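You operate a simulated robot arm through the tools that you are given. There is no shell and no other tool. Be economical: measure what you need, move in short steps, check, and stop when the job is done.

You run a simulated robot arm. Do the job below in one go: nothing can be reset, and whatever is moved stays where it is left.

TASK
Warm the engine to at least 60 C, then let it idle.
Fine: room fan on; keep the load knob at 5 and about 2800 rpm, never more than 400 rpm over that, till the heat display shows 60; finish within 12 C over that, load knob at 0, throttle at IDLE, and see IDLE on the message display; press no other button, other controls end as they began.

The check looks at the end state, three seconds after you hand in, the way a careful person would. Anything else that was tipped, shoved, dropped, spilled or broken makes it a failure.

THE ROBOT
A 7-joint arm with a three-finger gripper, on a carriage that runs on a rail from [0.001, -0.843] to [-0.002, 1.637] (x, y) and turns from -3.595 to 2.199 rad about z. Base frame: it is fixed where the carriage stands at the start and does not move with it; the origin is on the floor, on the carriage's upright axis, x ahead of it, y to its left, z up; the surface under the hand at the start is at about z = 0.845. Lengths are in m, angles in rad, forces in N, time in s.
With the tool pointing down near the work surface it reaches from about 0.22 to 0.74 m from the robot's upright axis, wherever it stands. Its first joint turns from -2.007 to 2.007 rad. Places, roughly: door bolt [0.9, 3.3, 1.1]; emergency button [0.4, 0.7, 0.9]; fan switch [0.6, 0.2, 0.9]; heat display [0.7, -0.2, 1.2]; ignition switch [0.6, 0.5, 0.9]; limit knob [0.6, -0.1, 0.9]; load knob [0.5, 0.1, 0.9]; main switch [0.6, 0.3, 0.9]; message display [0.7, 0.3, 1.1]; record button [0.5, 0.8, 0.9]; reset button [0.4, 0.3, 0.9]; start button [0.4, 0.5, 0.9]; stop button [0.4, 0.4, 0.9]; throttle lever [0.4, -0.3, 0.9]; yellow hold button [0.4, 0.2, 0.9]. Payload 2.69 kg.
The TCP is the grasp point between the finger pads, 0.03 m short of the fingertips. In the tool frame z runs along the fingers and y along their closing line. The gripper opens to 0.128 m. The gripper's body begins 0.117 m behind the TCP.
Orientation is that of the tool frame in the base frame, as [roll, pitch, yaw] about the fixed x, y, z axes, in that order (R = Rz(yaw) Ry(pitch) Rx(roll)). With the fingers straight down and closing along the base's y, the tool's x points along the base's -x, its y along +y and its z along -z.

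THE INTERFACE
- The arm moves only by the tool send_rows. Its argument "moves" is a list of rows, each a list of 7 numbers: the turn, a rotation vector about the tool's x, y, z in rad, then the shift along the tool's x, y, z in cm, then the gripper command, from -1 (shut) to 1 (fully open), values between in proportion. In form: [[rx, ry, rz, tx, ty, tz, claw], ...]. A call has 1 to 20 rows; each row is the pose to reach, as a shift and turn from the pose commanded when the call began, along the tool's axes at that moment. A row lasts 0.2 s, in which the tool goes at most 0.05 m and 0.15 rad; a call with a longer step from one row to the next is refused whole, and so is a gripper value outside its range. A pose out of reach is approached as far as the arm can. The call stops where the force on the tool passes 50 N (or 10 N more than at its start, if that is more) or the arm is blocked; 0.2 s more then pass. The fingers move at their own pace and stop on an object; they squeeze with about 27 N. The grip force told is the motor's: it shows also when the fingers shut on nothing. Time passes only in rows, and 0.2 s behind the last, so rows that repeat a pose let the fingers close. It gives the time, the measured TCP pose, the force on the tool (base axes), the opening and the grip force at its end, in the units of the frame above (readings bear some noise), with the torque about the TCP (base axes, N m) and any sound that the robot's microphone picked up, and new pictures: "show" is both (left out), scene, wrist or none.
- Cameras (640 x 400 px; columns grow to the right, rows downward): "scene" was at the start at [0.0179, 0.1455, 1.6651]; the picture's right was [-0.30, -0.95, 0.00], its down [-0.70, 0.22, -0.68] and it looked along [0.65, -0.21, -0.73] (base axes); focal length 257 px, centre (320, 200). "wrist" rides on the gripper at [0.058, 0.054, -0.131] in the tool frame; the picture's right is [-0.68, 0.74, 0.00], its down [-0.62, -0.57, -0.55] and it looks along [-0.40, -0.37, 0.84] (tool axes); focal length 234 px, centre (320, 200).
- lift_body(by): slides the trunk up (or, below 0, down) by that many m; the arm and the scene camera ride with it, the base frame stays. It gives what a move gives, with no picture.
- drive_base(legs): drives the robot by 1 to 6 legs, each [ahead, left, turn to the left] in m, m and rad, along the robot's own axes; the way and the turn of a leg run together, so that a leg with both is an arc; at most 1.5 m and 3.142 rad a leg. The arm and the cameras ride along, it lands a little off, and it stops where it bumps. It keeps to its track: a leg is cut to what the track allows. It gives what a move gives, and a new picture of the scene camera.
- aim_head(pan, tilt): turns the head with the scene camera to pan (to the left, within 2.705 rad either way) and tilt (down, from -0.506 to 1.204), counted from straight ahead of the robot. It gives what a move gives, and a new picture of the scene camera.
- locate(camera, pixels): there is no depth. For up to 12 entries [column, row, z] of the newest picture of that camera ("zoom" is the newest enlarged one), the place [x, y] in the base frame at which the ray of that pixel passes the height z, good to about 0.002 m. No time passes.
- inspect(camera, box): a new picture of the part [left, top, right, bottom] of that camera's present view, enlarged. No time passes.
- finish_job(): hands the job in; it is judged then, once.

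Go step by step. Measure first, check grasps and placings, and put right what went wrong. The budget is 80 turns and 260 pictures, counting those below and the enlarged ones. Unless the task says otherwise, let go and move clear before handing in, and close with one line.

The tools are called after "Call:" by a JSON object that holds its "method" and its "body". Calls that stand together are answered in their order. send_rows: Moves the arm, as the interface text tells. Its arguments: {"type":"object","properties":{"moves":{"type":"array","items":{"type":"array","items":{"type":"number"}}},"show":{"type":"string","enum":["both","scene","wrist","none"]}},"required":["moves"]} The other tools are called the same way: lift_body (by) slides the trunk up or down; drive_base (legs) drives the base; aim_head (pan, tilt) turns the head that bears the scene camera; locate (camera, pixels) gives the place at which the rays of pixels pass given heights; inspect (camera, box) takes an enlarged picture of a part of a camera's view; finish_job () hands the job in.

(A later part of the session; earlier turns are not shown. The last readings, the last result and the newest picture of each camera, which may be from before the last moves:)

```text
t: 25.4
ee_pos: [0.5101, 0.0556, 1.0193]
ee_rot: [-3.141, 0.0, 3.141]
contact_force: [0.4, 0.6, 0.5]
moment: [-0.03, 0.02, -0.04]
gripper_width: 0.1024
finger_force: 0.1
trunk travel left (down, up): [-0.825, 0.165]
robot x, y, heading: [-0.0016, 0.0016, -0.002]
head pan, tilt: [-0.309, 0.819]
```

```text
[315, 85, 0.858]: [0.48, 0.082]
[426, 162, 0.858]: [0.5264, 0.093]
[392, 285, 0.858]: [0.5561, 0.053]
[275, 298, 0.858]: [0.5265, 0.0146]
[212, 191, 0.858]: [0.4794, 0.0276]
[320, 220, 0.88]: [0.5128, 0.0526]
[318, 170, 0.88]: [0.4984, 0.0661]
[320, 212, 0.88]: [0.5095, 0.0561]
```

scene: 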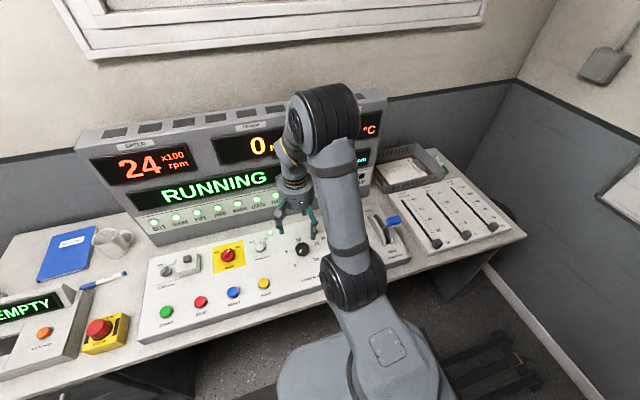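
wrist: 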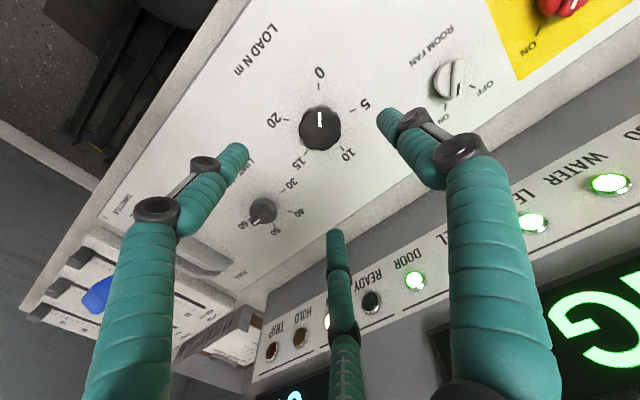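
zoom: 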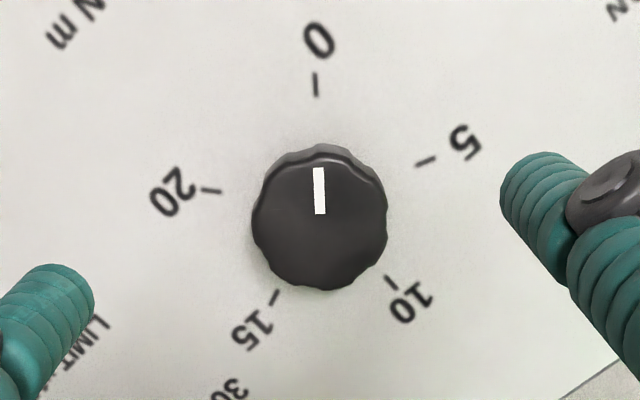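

Ticks fit a circle centred at (0.514, 0.054) with 70.5° from 0 to 5, clockwise. I'll pre-turn -0.6 rad, descend around the knob and close.

Call:
{"method": "send_rows", "body": {"moves": [[0, 0, -0.14, -0.3, -0.1, 1, 0.6], [0, 0, -0.28, -0.3, -0.1, 3, 0.6], [0, 0, -0.42, -0.3, -0.1, 5, 0.5], [0, 0, -0.56, -0.3, -0.1, 8, 0.4], [0, 0, -0.61, -0.3, -0.1, 10.5, 0.3], [0, 0, -0.61, -0.3, -0.1, 11.5, 0.3], [0, 0, -0.61, -0.3, -0.1, 12.3, 0.3], [0, 0, -0.61, -0.3, -0.1, 12.3, -1], [0, 0, -0.61, -0.3, -0.1, 12.3, -1], [0, 0, -0.61, -0.3, -0.1, 12.3, -1], [0, 0, -0.61, -0.3, -0.1, 12.3, -1]]}}

Call:
{"method": "inspect", "body": {"camera": "wrist", "box": [220, 90, 420, 215]}}

```text
t: 27.8
ee_pos: [0.5154, 0.0524, 0.897]
ee_rot: [-3.14, -0.001, -2.532]
contact_force: [2.5, -4.0, 0.0]
moment: [-0.28, -0.15, -0.02]
gripper_width: 0.0495
finger_force: 30.5
trunk travel left (down, up): [-0.825, 0.165]
robot x, y, heading: [0.002, 0.0016, -0.0]
head pan, tilt: [-0.309, 0.819]
```

scene: 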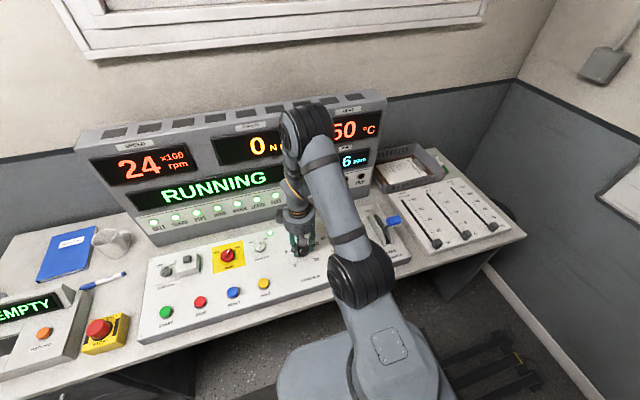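
wrist: 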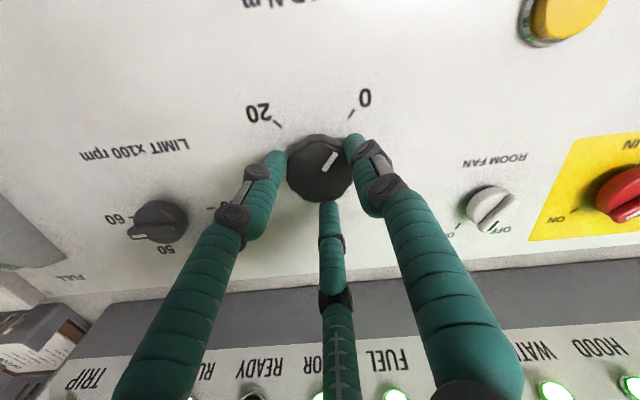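

```text
3.20 times, centred on (320, 152) of wrist
```

zoom: 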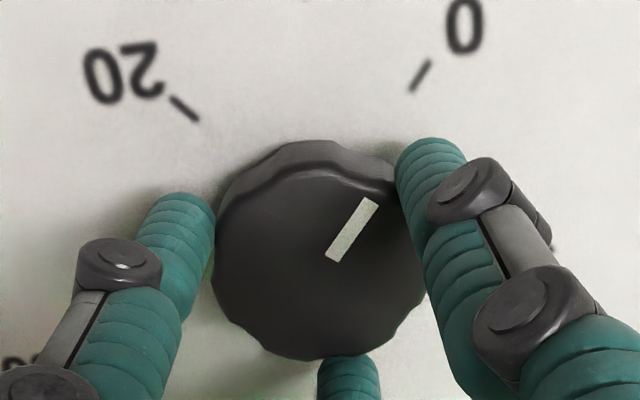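

The knob is held at 0.05 m and its line still points to 0. I'll turn it 1.23 rad clockwise.

Call:
{"method": "send_rows", "body": {"moves": [[0, 0, 0.14, 0, 0, 0, -1], [0, 0, 0.28, 0, 0, 0, -1], [0, 0, 0.42, 0, 0, 0, -1], [0, 0, 0.56, 0, 0, 0, -1], [0, 0, 0.7, 0, 0, 0, -1], [0, 0, 0.84, 0, 0, 0, -1], [0, 0, 0.98, 0, 0, 0, -1], [0, 0, 1.12, 0, 0, 0, -1], [0, 0, 1.23, 0, 0, 0, -1], [0, 0, 1.23, 0, 0, 0, -1]]}}

Call:
{"method": "inspect", "body": {"camera": "wrist", "box": [220, 60, 420, 185]}}

```text
t: 30.0
ee_pos: [0.5147, 0.0521, 0.8973]
ee_rot: [3.141, 0.0, 2.521]
contact_force: [4.6, -3.9, 0.4]
moment: [-0.19, 0.07, -0.04]
gripper_width: 0.0495
finger_force: 44.5
trunk travel left (down, up): [-0.825, 0.165]
robot x, y, heading: [-0.0003, -0.0007, -0.003]
head pan, tilt: [-0.309, 0.819]
```

scene: 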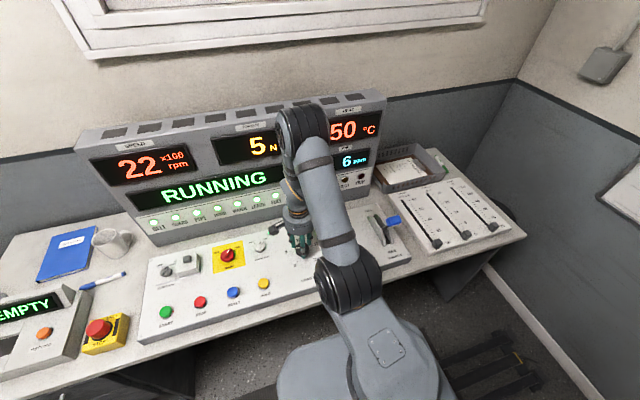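
wrist: 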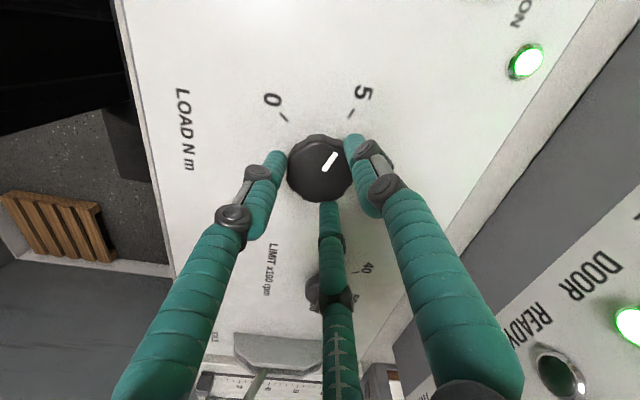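

```text
3.20 times, centred on (320, 122) of wrist
```

zoom: 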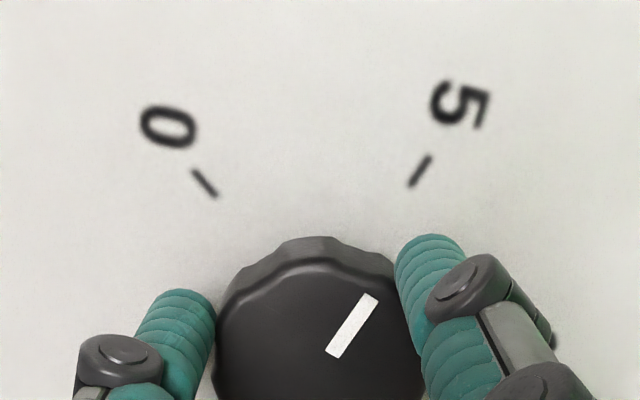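

The torque display shows 5 N m at 2200 rpm and the pointer is on 5. I'll release, lift, unwind the wrist and go back above the throttle grip.

Call:
{"method": "send_rows", "body": {"moves": [[0, 0, 0, 0, 0, 0, 0.3], [0, 0, 0, 0, 0, 0, 0.3], [0, 0, 0, 0, 0, 0, 0.3], [0, 0, 0, 0, 0, -4, 0.3], [0, 0, 0, 0, 0, -9, 0.3], [0, 0, -0.14, -1, -2, -13.5, 0.2], [0, 0, -0.28, -3, -6, -16, 0], [0, 0, -0.42, -5, -10, -18, 0], [0, 0, -0.56, -7, -14, -18.3, 0], [0, 0, -0.62, -9, -18, -18.3, 0], [0, 0, -0.62, -11.2, -22.4, -18.3, 0], [0, 0, -0.62, -13.2, -26.5, -17, 0], [0, 0, -0.62, -13.8, -27.7, -14, 0], [0, 0, -0.62, -13.8, -27.7, -12.5, 0]]}}

Call:
{"method": "inspect", "body": {"camera": "wrist", "box": [220, 90, 420, 215]}}

```text
refused: row 6 steps farther than a row can; nothing moved
```

```text
3.20 times, centred on (320, 152) of wrist
```

zoom: 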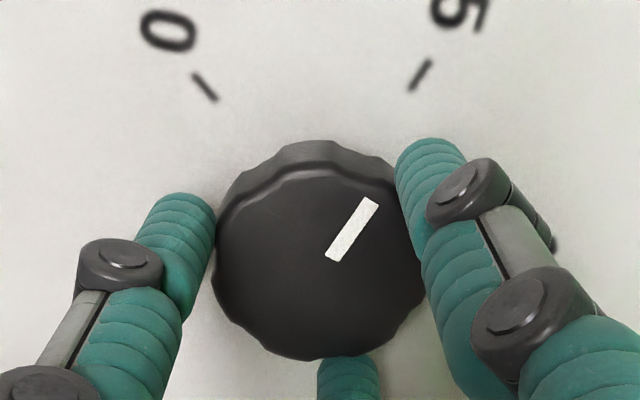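

Row 6 was slightly too long, so I'm resending with smaller steps.

Call:
{"method": "send_rows", "body": {"moves": [[0, 0, 0, 0, 0, 0, 0.3], [0, 0, 0, 0, 0, 0, 0.3], [0, 0, 0, 0, 0, 0, 0.3], [0, 0, 0, 0, 0, -4, 0.3], [0, 0, 0, 0, 0, -8.5, 0.3], [0, 0, -0.14, -0.8, -1.6, -12.5, 0.2], [0, 0, -0.28, -2.2, -4.4, -16, 0], [0, 0, -0.42, -4, -8, -18, 0], [0, 0, -0.56, -6, -12, -18.3, 0], [0, 0, -0.62, -8, -16, -18.3, 0], [0, 0, -0.62, -10, -20, -18.3, 0], [0, 0, -0.62, -12, -24, -17.5, 0], [0, 0, -0.62, -13.8, -27.7, -15.5, 0], [0, 0, -0.62, -13.8, -27.7, -12.5, 0]]}}

Call:
{"method": "inspect", "body": {"camera": "wrist", "box": [220, 90, 420, 215]}}

```text
t: 33.0
ee_pos: [0.4684, -0.2512, 1.0199]
ee_rot: [-3.14, 0.001, -3.141]
contact_force: [-0.5, 0.8, 0.0]
moment: [-0.03, 0.02, 0.04]
gripper_width: 0.064
finger_force: 0.1
trunk travel left (down, up): [-0.825, 0.165]
robot x, y, heading: [-0.0007, 0.0019, -0.003]
head pan, tilt: [-0.309, 0.819]
```

scene: 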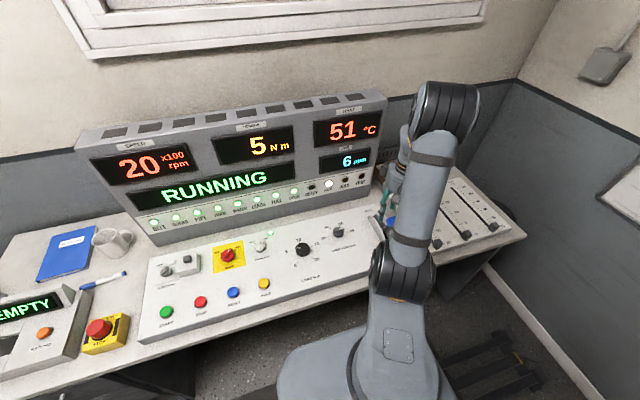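
wrist: 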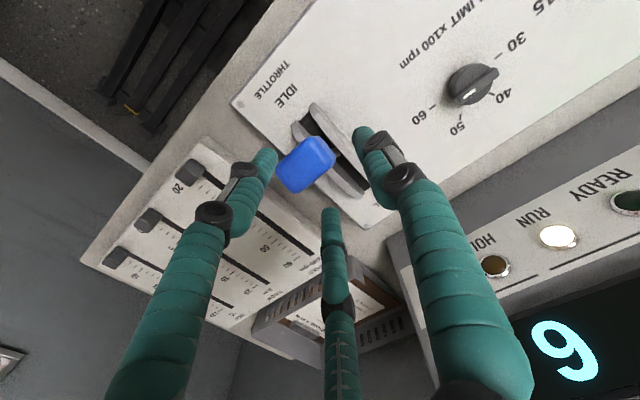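

```text
3.20 times, centred on (320, 152) of wrist
```

zoom: 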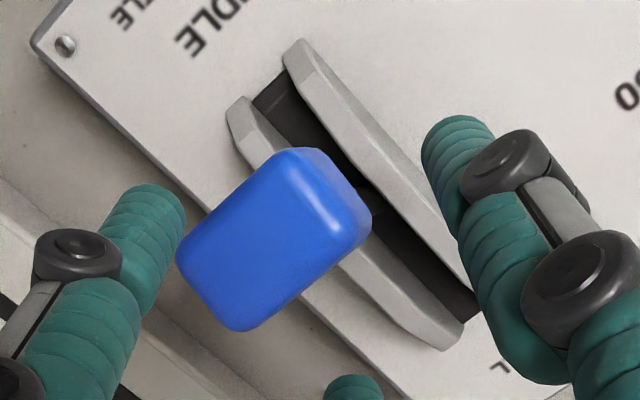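

Speed has settled at 2000 rpm under load. I'll check clearance of the grip's near face before descending.

Call:
{"method": "locate", "body": {"camera": "zoom", "pixels": [[275, 240, 0.985], [230, 205, 0.985], [300, 280, 0.985], [150, 240, 0.99]]}}

```text
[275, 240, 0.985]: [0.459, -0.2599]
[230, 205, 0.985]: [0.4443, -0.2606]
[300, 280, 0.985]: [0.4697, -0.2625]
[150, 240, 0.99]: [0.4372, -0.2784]
```

The grip centre is at x of about 0.458, so I'll back off 0.7 cm, descend 3.7 cm, then push forward about 1.7 cm.

Call:
{"method": "send_rows", "body": {"moves": [[0, 0, 0, 0.7, 0, 0, 0], [0, 0, 0, 0.7, 0, 1.8, 0], [0, 0, 0, 0.7, 0, 3.7, 0], [0, 0, 0, 0.2, 0, 3.6, 0], [0, 0, 0, -0.3, 0, 3.5, 0], [0, 0, 0, -0.7, 0, 3.4, 0], [0, 0, 0, -1.0, 0, 3.3, 0], [0, 0, 0, -1.0, 0, 3.3, 0], [0, 0, 0, -1.0, 0, 3.3, 0], [0, 0, 0, -1.0, 0, 3.3, 0]]}}

```text
t: 35.2
ee_pos: [0.4755, -0.2536, 0.9898]
ee_rot: [3.141, 0.001, 3.141]
contact_force: [-1.6, 1.3, 0.7]
moment: [-0.06, 0.09, -0.05]
gripper_width: 0.0654
finger_force: 0.6
trunk travel left (down, up): [-0.825, 0.165]
robot x, y, heading: [0.0048, 0.0009, -0.001]
head pan, tilt: [-0.309, 0.819]
```

scene: 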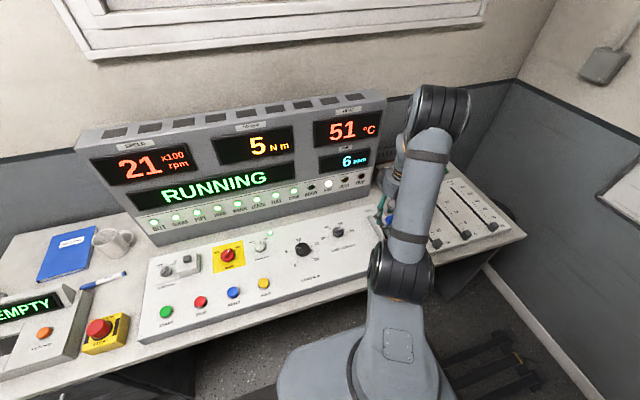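
wrist: 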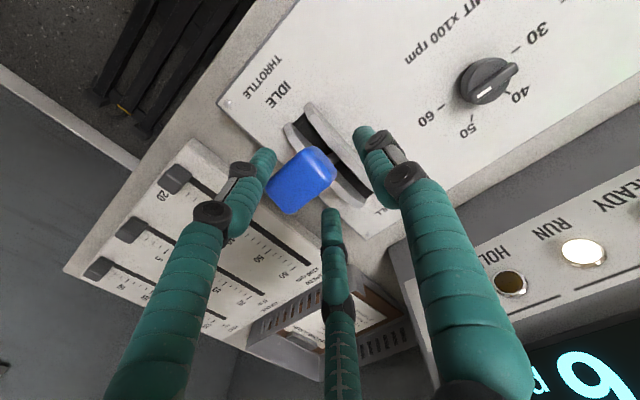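

Contact is made and speed is 2100 rpm, rising with a lag. I'll push 1.3 cm more.

Call:
{"method": "send_rows", "body": {"moves": [[0, 0, 0, -0.4, 0, -0.1, 0], [0, 0, 0, -0.8, 0, -0.2, 0], [0, 0, 0, -1.3, 0, -0.3, 0], [0, 0, 0, -1.3, 0, -0.3, 0], [0, 0, 0, -1.3, 0, -0.3, 0], [0, 0, 0, -1.3, 0, -0.3, 0], [0, 0, 0, -1.3, 0, -0.3, 0]], "show": "scene"}}

```text
t: 36.8
ee_pos: [0.4875, -0.2534, 0.9927]
ee_rot: [3.141, 0.0, 3.141]
contact_force: [-2.0, -0.7, 0.8]
moment: [-0.04, 0.01, 0.01]
gripper_width: 0.0651
finger_force: 0.8
trunk travel left (down, up): [-0.825, 0.165]
robot x, y, heading: [0.0005, -0.0025, -0.006]
head pan, tilt: [-0.309, 0.819]
```

scene: 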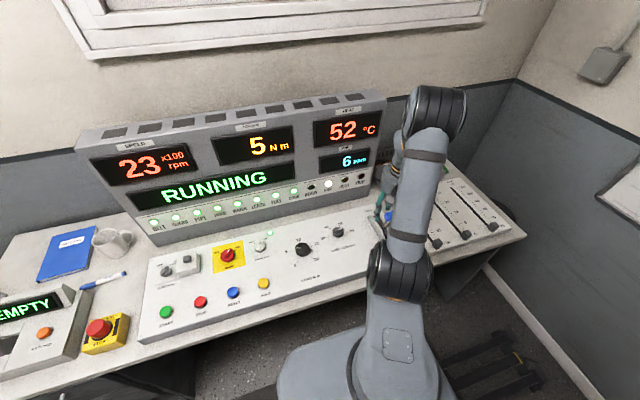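

Speed is 2300 rpm and probably still climbing. I'll push 0.5 cm more and wait a second.

Call:
{"method": "send_rows", "body": {"moves": [[0, 0, 0, -0.3, 0, 0, 0], [0, 0, 0, -0.5, 0, 0, 0], [0, 0, 0, -0.5, 0, 0, 0], [0, 0, 0, -0.5, 0, 0, 0], [0, 0, 0, -0.5, 0, 0, 0], [0, 0, 0, -0.5, 0, 0, 0], [0, 0, 0, -0.5, 0, 0, 0]], "show": "scene"}}

```text
t: 38.4
ee_pos: [0.4929, -0.2525, 0.9923]
ee_rot: [3.141, -0.001, -3.141]
contact_force: [-1.7, -0.2, 0.6]
moment: [0.03, 0.05, -0.03]
gripper_width: 0.0649
finger_force: 0.9
trunk travel left (down, up): [-0.825, 0.165]
robot x, y, heading: [0.0008, 0.0003, 0.002]
head pan, tilt: [-0.309, 0.819]
```

scene: 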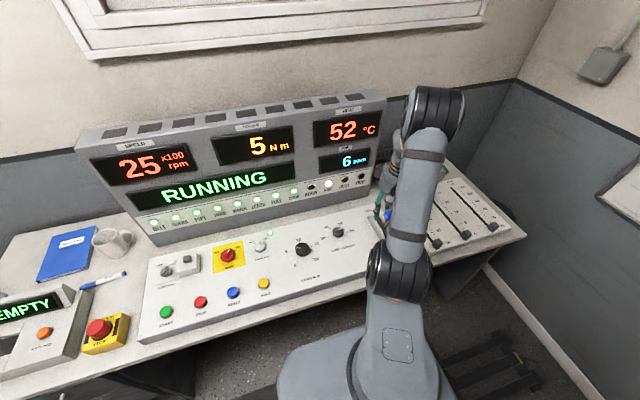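

Speed is 2500 rpm. I'll hold without moving to see where it settles.

Call:
{"method": "send_rows", "body": {"moves": [[0, 0, 0, -0.15, 0, 0, 0], [0, 0, 0, -0.15, 0, 0, 0], [0, 0, 0, -0.15, 0, 0, 0], [0, 0, 0, -0.15, 0, 0, 0], [0, 0, 0, -0.15, 0, 0, 0], [0, 0, 0, -0.15, 0, 0, 0], [0, 0, 0, -0.15, 0, 0, 0], [0, 0, 0, -0.15, 0, 0, 0]], "show": "scene"}}

```text
t: 40.2
ee_pos: [0.4942, -0.2542, 0.992]
ee_rot: [-3.141, -0.001, -3.14]
contact_force: [-1.1, -0.8, 0.2]
moment: [-0.02, 0.04, -0.03]
gripper_width: 0.0648
finger_force: 0.7
trunk travel left (down, up): [-0.825, 0.165]
robot x, y, heading: [-0.0039, 0.0044, 0.003]
head pan, tilt: [-0.309, 0.819]
```

scene: 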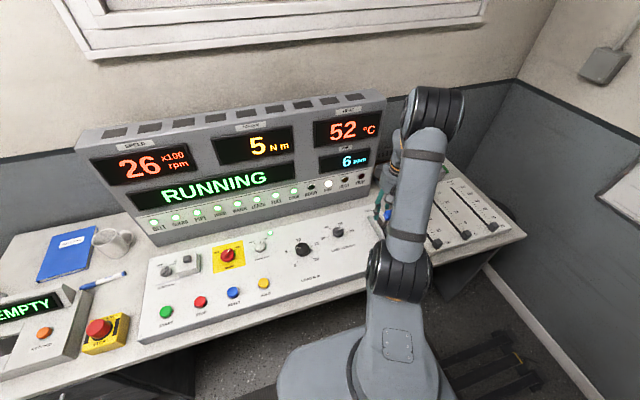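

Speed is 2600 rpm. I'll nudge 0.35 cm more and hold.

Call:
{"method": "send_rows", "body": {"moves": [[0, 0, 0, -0.2, 0, 0, 0], [0, 0, 0, -0.35, 0, 0, 0], [0, 0, 0, -0.35, 0, 0, 0], [0, 0, 0, -0.35, 0, 0, 0], [0, 0, 0, -0.35, 0, 0, 0], [0, 0, 0, -0.35, 0, 0, 0], [0, 0, 0, -0.35, 0, 0, 0], [0, 0, 0, -0.35, 0, 0, 0], [0, 0, 0, -0.35, 0, 0, 0], [0, 0, 0, -0.35, 0, 0, 0], [0, 0, 0, -0.35, 0, 0, 0]], "show": "scene"}}

```text
t: 42.6
ee_pos: [0.4978, -0.2535, 0.9914]
ee_rot: [-3.14, -0.001, 3.141]
contact_force: [-1.1, -0.3, 0.5]
moment: [-0.04, 0.04, 0.04]
gripper_width: 0.0648
finger_force: 0.3
trunk travel left (down, up): [-0.825, 0.165]
robot x, y, heading: [-0.0002, -0.001, 0.002]
head pan, tilt: [-0.309, 0.819]
```

scene: 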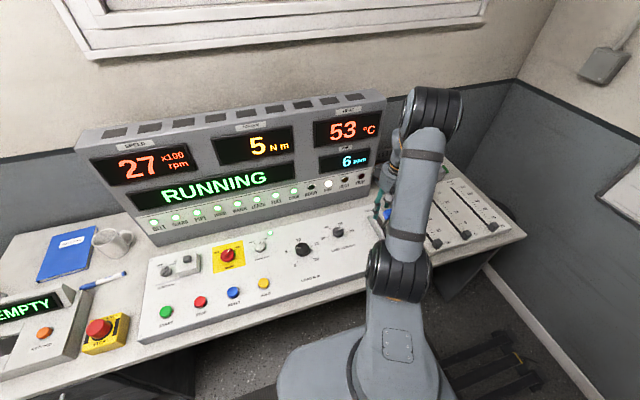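

Speed is 2700 rpm and heat 53 C. I'll nudge a touch more and wait.

Call:
{"method": "send_rows", "body": {"moves": [[0, 0, 0, -0.12, 0, 0, 0], [0, 0, 0, -0.12, 0, 0, 0], [0, 0, 0, -0.12, 0, 0, 0], [0, 0, 0, -0.12, 0, 0, 0], [0, 0, 0, -0.12, 0, 0, 0], [0, 0, 0, -0.12, 0, 0, 0], [0, 0, 0, -0.12, 0, 0, 0], [0, 0, 0, -0.12, 0, 0, 0], [0, 0, 0, -0.12, 0, 0, 0], [0, 0, 0, -0.12, 0, 0, 0], [0, 0, 0, -0.12, 0, 0, 0], [0, 0, 0, -0.12, 0, 0, 0], [0, 0, 0, -0.12, 0, 0, 0], [0, 0, 0, -0.12, 0, 0, 0], [0, 0, 0, -0.12, 0, 0, 0]], "show": "scene"}}

```text
t: 45.8
ee_pos: [0.4987, -0.2539, 0.9928]
ee_rot: [-3.142, 0.0, 3.14]
contact_force: [-0.2, -0.2, 0.0]
moment: [0.04, 0.02, -0.02]
gripper_width: 0.0641
finger_force: 0.1
trunk travel left (down, up): [-0.825, 0.165]
robot x, y, heading: [-0.0015, -0.002, -0.002]
head pan, tilt: [-0.309, 0.819]
```

scene: 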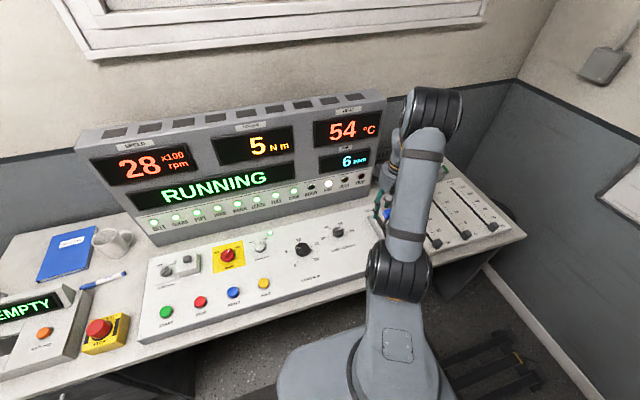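

Speed is 2800 rpm at 5 N m and heat 54 C. I'll hold the hand still and wait.

Call:
{"method": "send_rows", "body": {"moves": [[0, 0, 0, 0, 0, 0, 0], [0, 0, 0, 0, 0, 0, 0], [0, 0, 0, 0, 0, 0, 0], [0, 0, 0, 0, 0, 0, 0], [0, 0, 0, 0, 0, 0, 0], [0, 0, 0, 0, 0, 0, 0], [0, 0, 0, 0, 0, 0, 0], [0, 0, 0, 0, 0, 0, 0], [0, 0, 0, 0, 0, 0, 0], [0, 0, 0, 0, 0, 0, 0], [0, 0, 0, 0, 0, 0, 0], [0, 0, 0, 0, 0, 0, 0], [0, 0, 0, 0, 0, 0, 0], [0, 0, 0, 0, 0, 0, 0], [0, 0, 0, 0, 0, 0, 0], [0, 0, 0, 0, 0, 0, 0], [0, 0, 0, 0, 0, 0, 0], [0, 0, 0, 0, 0, 0, 0], [0, 0, 0, 0, 0, 0, 0], [0, 0, 0, 0, 0, 0, 0]], "show": "scene"}}

```text
t: 50.0
ee_pos: [0.4993, -0.2537, 0.9909]
ee_rot: [-3.14, -0.002, 3.141]
contact_force: [-0.5, -0.8, 0.5]
moment: [-0.01, -0.02, -0.02]
gripper_width: 0.0644
finger_force: 0.2
trunk travel left (down, up): [-0.825, 0.165]
robot x, y, heading: [-0.0003, -0.001, 0.001]
head pan, tilt: [-0.309, 0.819]
```

scene: 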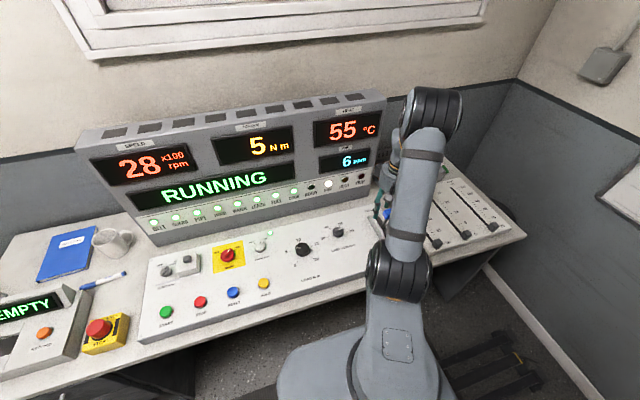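

Stable at 2800 rpm, with heat at 55 C. I'll keep waiting.

Call:
{"method": "send_rows", "body": {"moves": [[0, 0, 0, 0, 0, 0, 0], [0, 0, 0, 0, 0, 0, 0], [0, 0, 0, 0, 0, 0, 0], [0, 0, 0, 0, 0, 0, 0], [0, 0, 0, 0, 0, 0, 0], [0, 0, 0, 0, 0, 0, 0], [0, 0, 0, 0, 0, 0, 0], [0, 0, 0, 0, 0, 0, 0], [0, 0, 0, 0, 0, 0, 0], [0, 0, 0, 0, 0, 0, 0], [0, 0, 0, 0, 0, 0, 0], [0, 0, 0, 0, 0, 0, 0], [0, 0, 0, 0, 0, 0, 0], [0, 0, 0, 0, 0, 0, 0], [0, 0, 0, 0, 0, 0, 0], [0, 0, 0, 0, 0, 0, 0], [0, 0, 0, 0, 0, 0, 0], [0, 0, 0, 0, 0, 0, 0], [0, 0, 0, 0, 0, 0, 0], [0, 0, 0, 0, 0, 0, 0]], "show": "scene"}}

Call:
{"method": "send_rows", "body": {"moves": [[0, 0, 0, 0, 0, 0, 0], [0, 0, 0, 0, 0, 0, 0], [0, 0, 0, 0, 0, 0, 0], [0, 0, 0, 0, 0, 0, 0], [0, 0, 0, 0, 0, 0, 0], [0, 0, 0, 0, 0, 0, 0], [0, 0, 0, 0, 0, 0, 0], [0, 0, 0, 0, 0, 0, 0], [0, 0, 0, 0, 0, 0, 0], [0, 0, 0, 0, 0, 0, 0], [0, 0, 0, 0, 0, 0, 0], [0, 0, 0, 0, 0, 0, 0], [0, 0, 0, 0, 0, 0, 0], [0, 0, 0, 0, 0, 0, 0], [0, 0, 0, 0, 0, 0, 0], [0, 0, 0, 0, 0, 0, 0], [0, 0, 0, 0, 0, 0, 0], [0, 0, 0, 0, 0, 0, 0], [0, 0, 0, 0, 0, 0, 0], [0, 0, 0, 0, 0, 0, 0]], "show": "scene"}}

```text
t: 54.2
ee_pos: [0.4999, -0.2534, 0.9923]
ee_rot: [3.141, 0.001, -3.141]
contact_force: [0.7, -0.1, -0.9]
moment: [-0.02, -0.01, 0.01]
gripper_width: 0.0643
finger_force: 0.3
trunk travel left (down, up): [-0.825, 0.165]
robot x, y, heading: [0.0002, 0.0008, -0.001]
head pan, tilt: [-0.309, 0.819]
```

scene: 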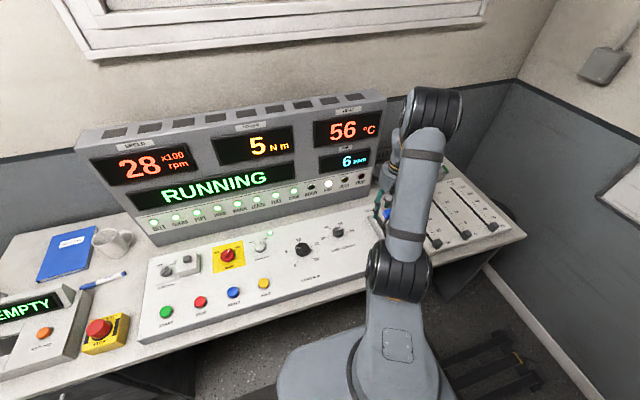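

```text
t: 58.4
ee_pos: [0.4999, -0.2533, 0.9922]
ee_rot: [3.141, -0.001, 3.141]
contact_force: [-0.2, 0.0, 0.0]
moment: [0.02, 0.0, 0.0]
gripper_width: 0.0642
finger_force: 0.2
trunk travel left (down, up): [-0.825, 0.165]
robot x, y, heading: [0.0004, 0.0007, 0.001]
head pan, tilt: [-0.309, 0.819]
```

scene: 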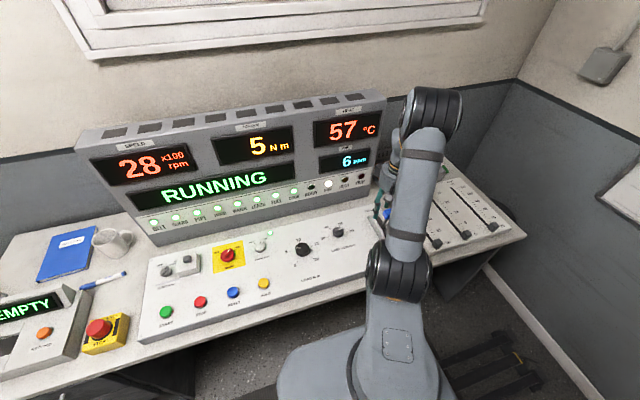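

Heat is 57 C, about 1 C per 4 s. I'll wait three more spells.

Call:
{"method": "send_rows", "body": {"moves": [[0, 0, 0, 0, 0, 0, 0], [0, 0, 0, 0, 0, 0, 0], [0, 0, 0, 0, 0, 0, 0], [0, 0, 0, 0, 0, 0, 0], [0, 0, 0, 0, 0, 0, 0], [0, 0, 0, 0, 0, 0, 0], [0, 0, 0, 0, 0, 0, 0], [0, 0, 0, 0, 0, 0, 0], [0, 0, 0, 0, 0, 0, 0], [0, 0, 0, 0, 0, 0, 0], [0, 0, 0, 0, 0, 0, 0], [0, 0, 0, 0, 0, 0, 0], [0, 0, 0, 0, 0, 0, 0], [0, 0, 0, 0, 0, 0, 0], [0, 0, 0, 0, 0, 0, 0], [0, 0, 0, 0, 0, 0, 0], [0, 0, 0, 0, 0, 0, 0], [0, 0, 0, 0, 0, 0, 0], [0, 0, 0, 0, 0, 0, 0], [0, 0, 0, 0, 0, 0, 0]], "show": "scene"}}

Call:
{"method": "send_rows", "body": {"moves": [[0, 0, 0, 0, 0, 0, 0], [0, 0, 0, 0, 0, 0, 0], [0, 0, 0, 0, 0, 0, 0], [0, 0, 0, 0, 0, 0, 0], [0, 0, 0, 0, 0, 0, 0], [0, 0, 0, 0, 0, 0, 0], [0, 0, 0, 0, 0, 0, 0], [0, 0, 0, 0, 0, 0, 0], [0, 0, 0, 0, 0, 0, 0], [0, 0, 0, 0, 0, 0, 0], [0, 0, 0, 0, 0, 0, 0], [0, 0, 0, 0, 0, 0, 0], [0, 0, 0, 0, 0, 0, 0], [0, 0, 0, 0, 0, 0, 0], [0, 0, 0, 0, 0, 0, 0], [0, 0, 0, 0, 0, 0, 0], [0, 0, 0, 0, 0, 0, 0], [0, 0, 0, 0, 0, 0, 0], [0, 0, 0, 0, 0, 0, 0], [0, 0, 0, 0, 0, 0, 0]], "show": "none"}}

Call:
{"method": "send_rows", "body": {"moves": [[0, 0, 0, 0, 0, 0, 0], [0, 0, 0, 0, 0, 0, 0], [0, 0, 0, 0, 0, 0, 0], [0, 0, 0, 0, 0, 0, 0], [0, 0, 0, 0, 0, 0, 0], [0, 0, 0, 0, 0, 0, 0], [0, 0, 0, 0, 0, 0, 0], [0, 0, 0, 0, 0, 0, 0], [0, 0, 0, 0, 0, 0, 0], [0, 0, 0, 0, 0, 0, 0], [0, 0, 0, 0, 0, 0, 0], [0, 0, 0, 0, 0, 0, 0], [0, 0, 0, 0, 0, 0, 0], [0, 0, 0, 0, 0, 0, 0], [0, 0, 0, 0, 0, 0, 0], [0, 0, 0, 0, 0, 0, 0], [0, 0, 0, 0, 0, 0, 0], [0, 0, 0, 0, 0, 0, 0], [0, 0, 0, 0, 0, 0, 0], [0, 0, 0, 0, 0, 0, 0]], "show": "both"}}

```text
t: 62.6
ee_pos: [0.4997, -0.2539, 0.9928]
ee_rot: [3.141, 0.0, 3.141]
contact_force: [0.5, -0.5, 0.1]
moment: [0.02, 0.0, 0.01]
gripper_width: 0.0642
finger_force: 0.4
trunk travel left (down, up): [-0.825, 0.165]
robot x, y, heading: [0.0008, -0.0015, -0.005]
head pan, tilt: [-0.309, 0.819]
```

scene: 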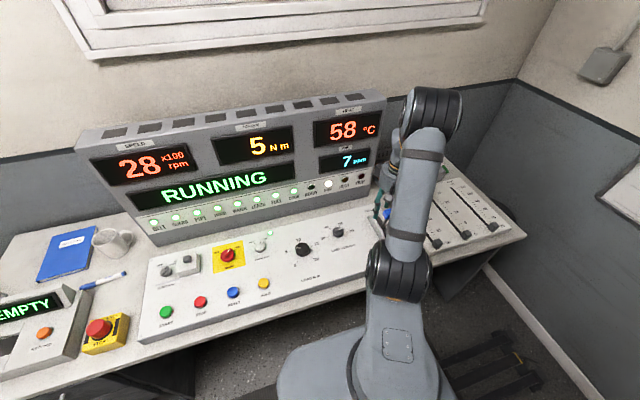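

```text
t: 66.8
ee_pos: [0.5008, -0.2539, 0.993]
ee_rot: [3.142, 0.0, 3.142]
contact_force: [0.6, -0.9, 0.3]
moment: [0.03, -0.01, 0.03]
gripper_width: 0.0642
finger_force: 0.0
trunk travel left (down, up): [-0.825, 0.165]
robot x, y, heading: [0.0007, 0.0006, -0.0]
head pan, tilt: [-0.309, 0.819]
```

```text
t: 71.0
ee_pos: [0.4999, -0.2537, 0.9921]
ee_rot: [-3.14, 0.0, -3.141]
contact_force: [-0.6, 0.3, 0.2]
moment: [-0.03, 0.03, -0.01]
gripper_width: 0.064
finger_force: 0.1
trunk travel left (down, up): [-0.825, 0.165]
robot x, y, heading: [0.0005, -0.0003, -0.006]
head pan, tilt: [-0.309, 0.819]
```

scene: 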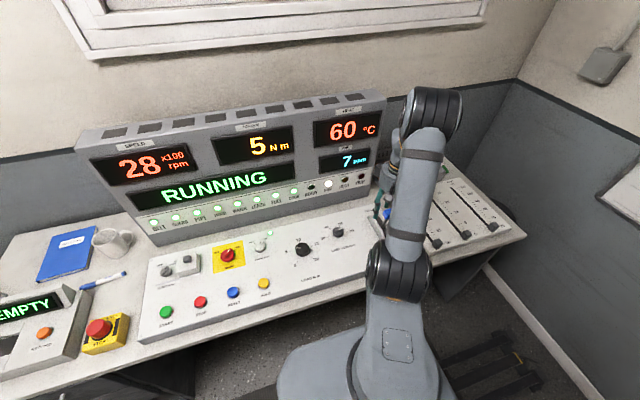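
wrist: 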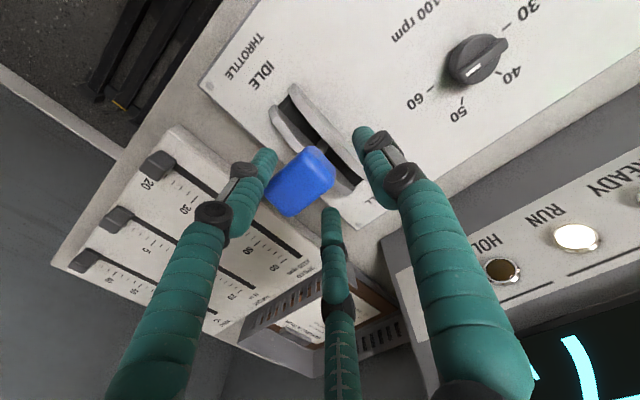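

Heat shows 60 C. I'll hold about 13 s more to about 63 C, as margin against cooling at idle.

Call:
{"method": "send_rows", "body": {"moves": [[0, 0, 0, 0, 0, 0, 0], [0, 0, 0, 0, 0, 0, 0], [0, 0, 0, 0, 0, 0, 0], [0, 0, 0, 0, 0, 0, 0], [0, 0, 0, 0, 0, 0, 0], [0, 0, 0, 0, 0, 0, 0], [0, 0, 0, 0, 0, 0, 0], [0, 0, 0, 0, 0, 0, 0], [0, 0, 0, 0, 0, 0, 0], [0, 0, 0, 0, 0, 0, 0], [0, 0, 0, 0, 0, 0, 0], [0, 0, 0, 0, 0, 0, 0], [0, 0, 0, 0, 0, 0, 0], [0, 0, 0, 0, 0, 0, 0], [0, 0, 0, 0, 0, 0, 0], [0, 0, 0, 0, 0, 0, 0], [0, 0, 0, 0, 0, 0, 0], [0, 0, 0, 0, 0, 0, 0], [0, 0, 0, 0, 0, 0, 0], [0, 0, 0, 0, 0, 0, 0]], "show": "none"}}

Call:
{"method": "send_rows", "body": {"moves": [[0, 0, 0, 0, 0, 0, 0], [0, 0, 0, 0, 0, 0, 0], [0, 0, 0, 0, 0, 0, 0], [0, 0, 0, 0, 0, 0, 0], [0, 0, 0, 0, 0, 0, 0], [0, 0, 0, 0, 0, 0, 0], [0, 0, 0, 0, 0, 0, 0], [0, 0, 0, 0, 0, 0, 0], [0, 0, 0, 0, 0, 0, 0], [0, 0, 0, 0, 0, 0, 0], [0, 0, 0, 0, 0, 0, 0], [0, 0, 0, 0, 0, 0, 0], [0, 0, 0, 0, 0, 0, 0], [0, 0, 0, 0, 0, 0, 0], [0, 0, 0, 0, 0, 0, 0], [0, 0, 0, 0, 0, 0, 0], [0, 0, 0, 0, 0, 0, 0], [0, 0, 0, 0, 0, 0, 0], [0, 0, 0, 0, 0, 0, 0], [0, 0, 0, 0, 0, 0, 0]], "show": "none"}}

Call:
{"method": "send_rows", "body": {"moves": [[0, 0, 0, 0, 0, 0, 0], [0, 0, 0, 0, 0, 0, 0], [0, 0, 0, 0, 0, 0, 0], [0, 0, 0, 0, 0, 0, 0], [0, 0, 0, 0, 0, 0, 0], [0, 0, 0, 0, 0, 0, 0], [0, 0, 0, 0, 0, 0, 0], [0, 0, 0, 0, 0, 0, 0], [0, 0, 0, 0, 0, 0, 0], [0, 0, 0, 0, 0, 0, 0], [0, 0, 0, 0, 0, 0, 0], [0, 0, 0, 0, 0, 0, 0], [0, 0, 0, 0, 0, 0, 0], [0, 0, 0, 0, 0, 0, 0], [0, 0, 0, 0, 0, 0, 0], [0, 0, 0, 0, 0, 0, 0], [0, 0, 0, 0, 0, 0, 0], [0, 0, 0, 0, 0, 0, 0], [0, 0, 0, 0, 0, 0, 0], [0, 0, 0, 0, 0, 0, 0]], "show": "scene"}}

```text
t: 75.2
ee_pos: [0.4995, -0.2531, 0.9918]
ee_rot: [3.141, 0.0, 3.141]
contact_force: [-0.1, 0.0, 0.6]
moment: [-0.02, 0.02, -0.01]
gripper_width: 0.0643
finger_force: 0.3
trunk travel left (down, up): [-0.825, 0.165]
robot x, y, heading: [0.0008, -0.0028, 0.002]
head pan, tilt: [-0.309, 0.819]
```

```text
t: 79.4
ee_pos: [0.5001, -0.2538, 0.9915]
ee_rot: [-3.141, 0.0, -3.14]
contact_force: [-0.4, 0.1, 0.4]
moment: [0.0, 0.01, 0.0]
gripper_width: 0.0641
finger_force: 0.3
trunk travel left (down, up): [-0.825, 0.165]
robot x, y, heading: [0.0007, 0.0016, -0.002]
head pan, tilt: [-0.309, 0.819]
```

```text
t: 83.6
ee_pos: [0.4989, -0.2541, 0.9923]
ee_rot: [-3.141, 0.0, -3.14]
contact_force: [-0.1, 0.2, -0.5]
moment: [-0.01, -0.03, -0.02]
gripper_width: 0.0642
finger_force: 0.2
trunk travel left (down, up): [-0.825, 0.165]
robot x, y, heading: [0.0002, 0.0024, -0.004]
head pan, tilt: [-0.309, 0.819]
```

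scene: 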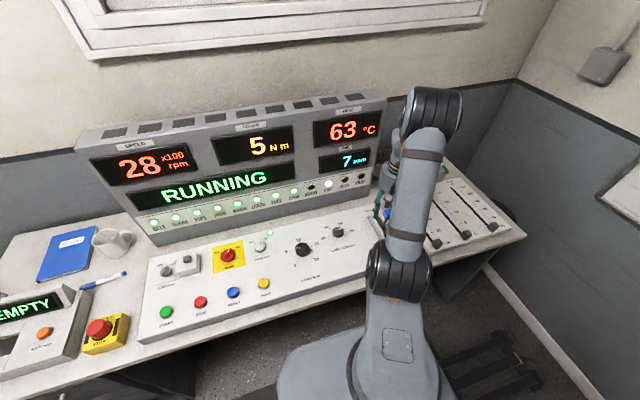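

Heat is 63 C. I'll pull the lever back partway: the far finger takes up about 2 cm of slack, then draws it about 2.5 cm.

Call:
{"method": "send_rows", "body": {"moves": [[0, 0, 0, 0.8, 0, 0, 0], [0, 0, 0, 1.6, 0, 0, 0], [0, 0, 0, 2.2, 0, 0.1, 0], [0, 0, 0, 2.8, 0, 0.2, 0], [0, 0, 0, 3.4, 0, 0.4, 0], [0, 0, 0, 4.0, 0, 0.6, 0], [0, 0, 0, 4.5, 0, 0.7, 0], [0, 0, 0, 4.5, 0, 0.7, 0]]}}

```text
t: 85.4
ee_pos: [0.4563, -0.2523, 0.9854]
ee_rot: [-3.141, 0.0, 3.141]
contact_force: [2.0, 0.8, 1.3]
moment: [0.05, 0.0, 0.09]
gripper_width: 0.0646
finger_force: 0.3
trunk travel left (down, up): [-0.825, 0.165]
robot x, y, heading: [-0.0, -0.0025, -0.002]
head pan, tilt: [-0.309, 0.819]
```

scene: 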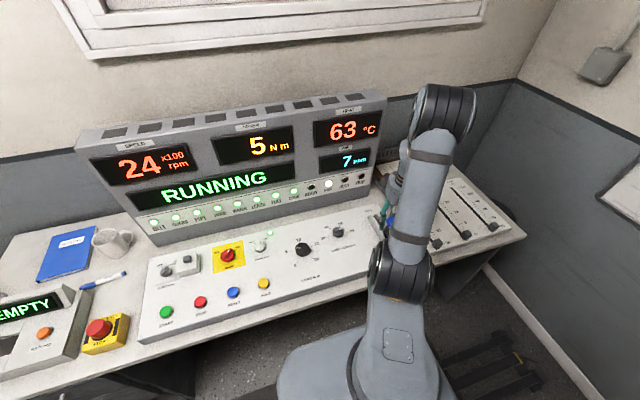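
wrist: 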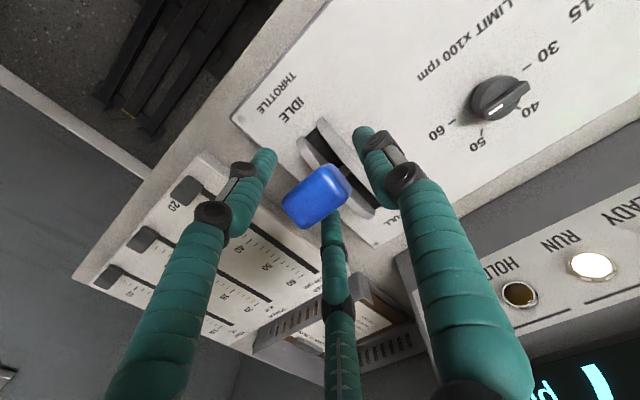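

Speed is falling through 2400 rpm, lever backed about 2.5 cm. I'll lift off and go back to the load knob, pre-turned +0.6 rad.

Call:
{"method": "send_rows", "body": {"moves": [[0, 0, 0, -0.8, 0, 0, 0], [0, 0, 0, -0.8, 0, -4, 0], [0, 0, 0, -0.8, 0, -8, 0], [0, 0, 0, -1.2, 2.5, -10.5, 0.1], [0, 0, 0, -1.8, 6.5, -10.5, 0.3], [0, 0, 0.1, -2.4, 11, -10.5, 0.5], [0, 0, 0.2, -3.0, 15.5, -10.5, 0.5], [0, 0, 0.3, -3.8, 20, -10.5, 0.5], [0, 0, 0.4, -4.6, 24.5, -9.5, 0.5], [0, 0, 0.5, -5.5, 28.5, -7.5, 0.5], [0, 0, 0.6, -5.8, 30.5, -4, 0.5], [0, 0, 0.61, -5.8, 30.5, -1, 0.4], [0, 0, 0.61, -5.8, 30.5, -0.5, 0.4]]}}

Call:
{"method": "inspect", "body": {"camera": "wrist", "box": [220, 60, 420, 185]}}

```text
t: 88.2
ee_pos: [0.513, 0.055, 0.988]
ee_rot: [3.141, -0.002, 2.53]
contact_force: [0.3, -0.1, 0.1]
moment: [0.01, 0.04, -0.01]
gripper_width: 0.0896
finger_force: 0.1
trunk travel left (down, up): [-0.825, 0.165]
robot x, y, heading: [0.0003, -0.0026, -0.001]
head pan, tilt: [-0.309, 0.819]
```

scene: 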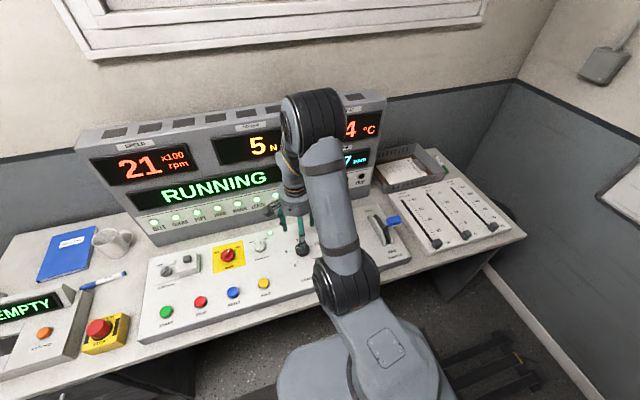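
wrist: 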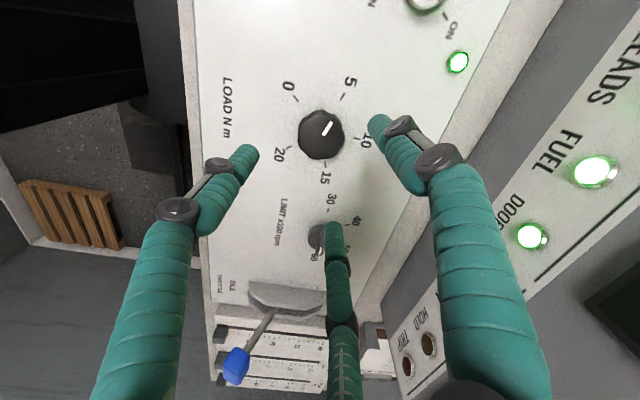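

```text
3.20 times, centred on (320, 122) of wrist
```

zoom: 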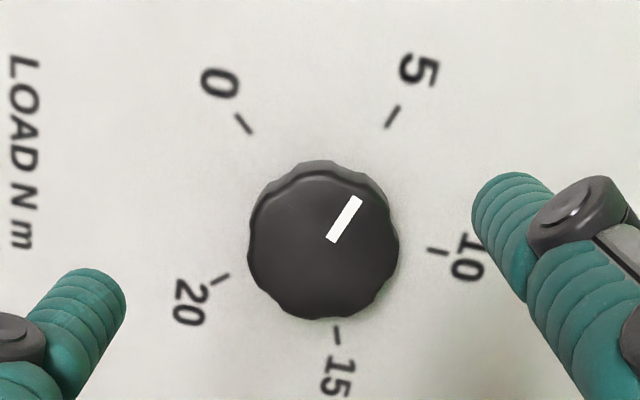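

Speed is 2100 rpm under load, heat 64 C, and the knob is centred below the hand. I'll descend, grip and turn it back 1.25 rad.

Call:
{"method": "send_rows", "body": {"moves": [[0, 0, 0, 0, 0, 4, 0.4], [0, 0, 0, 0, 0, 7.5, 0.35], [0, 0, 0, 0, 0, 9.1, 0.3], [0, 0, 0, 0, 0, 9.1, -1], [0, 0, 0, 0, 0, 9.1, -1], [0, 0, 0, 0, 0, 9.1, -1], [0, 0, 0, 0, 0, 9.1, -1], [0, 0, -0.14, 0, 0, 9.1, -1], [0, 0, -0.28, 0, 0, 9.1, -1], [0, 0, -0.42, 0, 0, 9.1, -1], [0, 0, -0.56, 0, 0, 9.1, -1], [0, 0, -0.7, 0, 0, 9.1, -1], [0, 0, -0.84, 0, 0, 9.1, -1], [0, 0, -0.98, 0, 0, 9.1, -1], [0, 0, -1.12, 0, 0, 9.1, -1], [0, 0, -1.25, 0, 0, 9.1, -1], [0, 0, -1.25, 0, 0, 9.1, -1]]}}

Call:
{"method": "inspect", "body": {"camera": "wrist", "box": [220, 90, 420, 215]}}

```text
t: 91.8
ee_pos: [0.5146, 0.0518, 0.8985]
ee_rot: [-3.141, 0.004, -2.501]
contact_force: [14.2, -0.1, 14.1]
moment: [0.06, -0.41, -0.84]
gripper_width: 0.049
finger_force: 44.8
trunk travel left (down, up): [-0.825, 0.165]
robot x, y, heading: [0.0016, 0.0025, -0.004]
head pan, tilt: [-0.309, 0.819]
```

scene: 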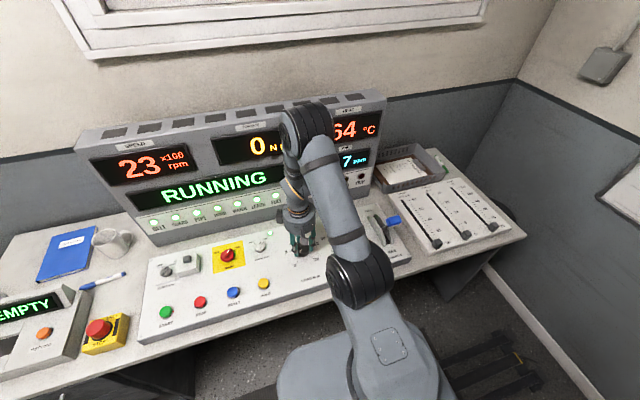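
wrist: 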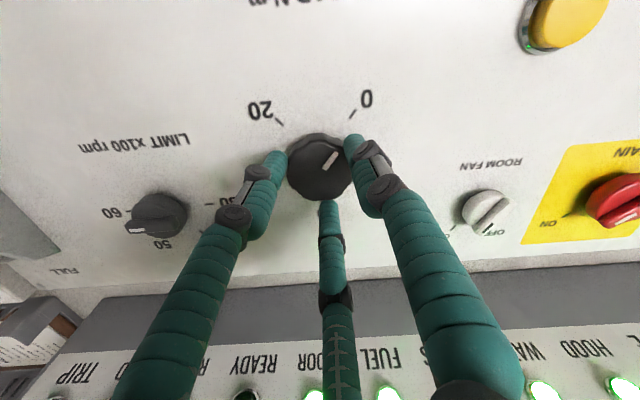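

```text
3.20 times, centred on (320, 152) of wrist
```

zoom: 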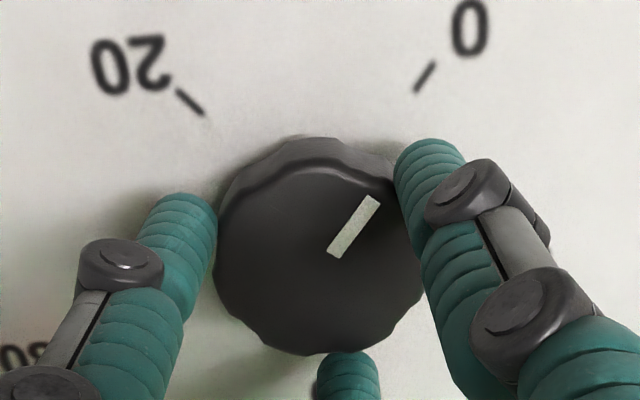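

The knob is at its 0 stop, torque 0, speed 2300 rpm. I'll release and go back above the throttle grip.

Call:
{"method": "send_rows", "body": {"moves": [[0, 0, 0, 0, 0, 0, 0.3], [0, 0, 0, 0, 0, 0, 0.3], [0, 0, 0, 0, 0, 0, 0.3], [0, 0, 0, 0, 0, -4, 0.3], [0, 0, 0, 0, 0, -8.5, 0.3], [0, 0, 0.12, 1.2, -1.1, -12.5, 0.2], [0, 0, 0.24, 3.3, -3.2, -16, 0.1], [0, 0, 0.36, 6, -5.8, -18, 0], [0, 0, 0.48, 9, -8.7, -18.2, 0], [0, 0, 0.6, 12, -11.6, -18.2, 0], [0, 0, 0.64, 15, -14.5, -18.2, 0], [0, 0, 0.64, 18, -17.4, -17.5, 0], [0, 0, 0.64, 20.6, -19.8, -16, 0], [0, 0, 0.64, 22.3, -21.4, -13.5, 0], [0, 0, 0.64, 22.3, -21.4, -12.2, 0]]}}

Call:
{"method": "inspect", "body": {"camera": "wrist", "box": [220, 90, 420, 215]}}

```text
t: 95.0
ee_pos: [0.4624, -0.2532, 1.02]
ee_rot: [-3.141, 0.0, 3.141]
contact_force: [-0.1, -0.1, 0.0]
moment: [0.0, 0.01, 0.0]
gripper_width: 0.0639
finger_force: 0.1
trunk travel left (down, up): [-0.825, 0.165]
robot x, y, heading: [-0.0004, 0.0008, 0.003]
head pan, tilt: [-0.309, 0.819]
```

scene: 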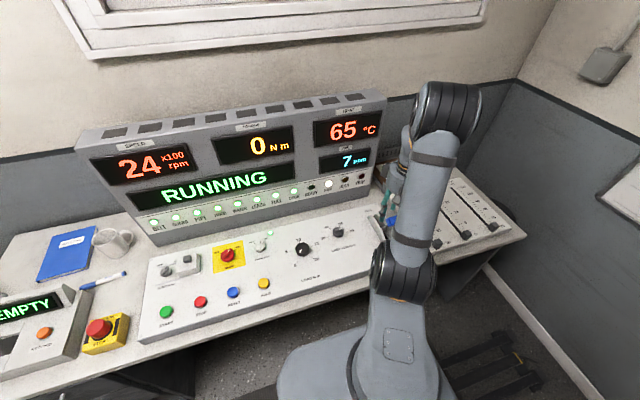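
wrist: 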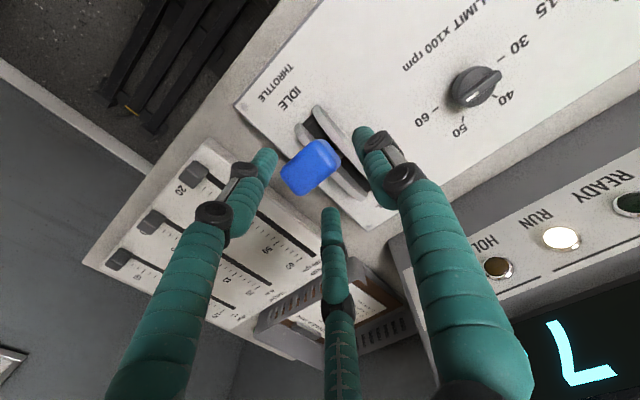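

```text
3.20 times, centred on (320, 152) of wrist
```

zoom: 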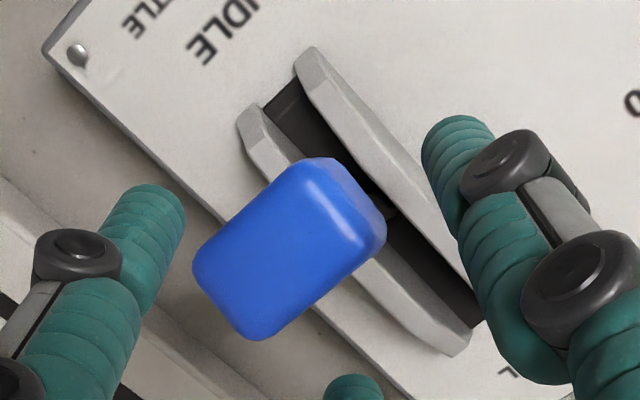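

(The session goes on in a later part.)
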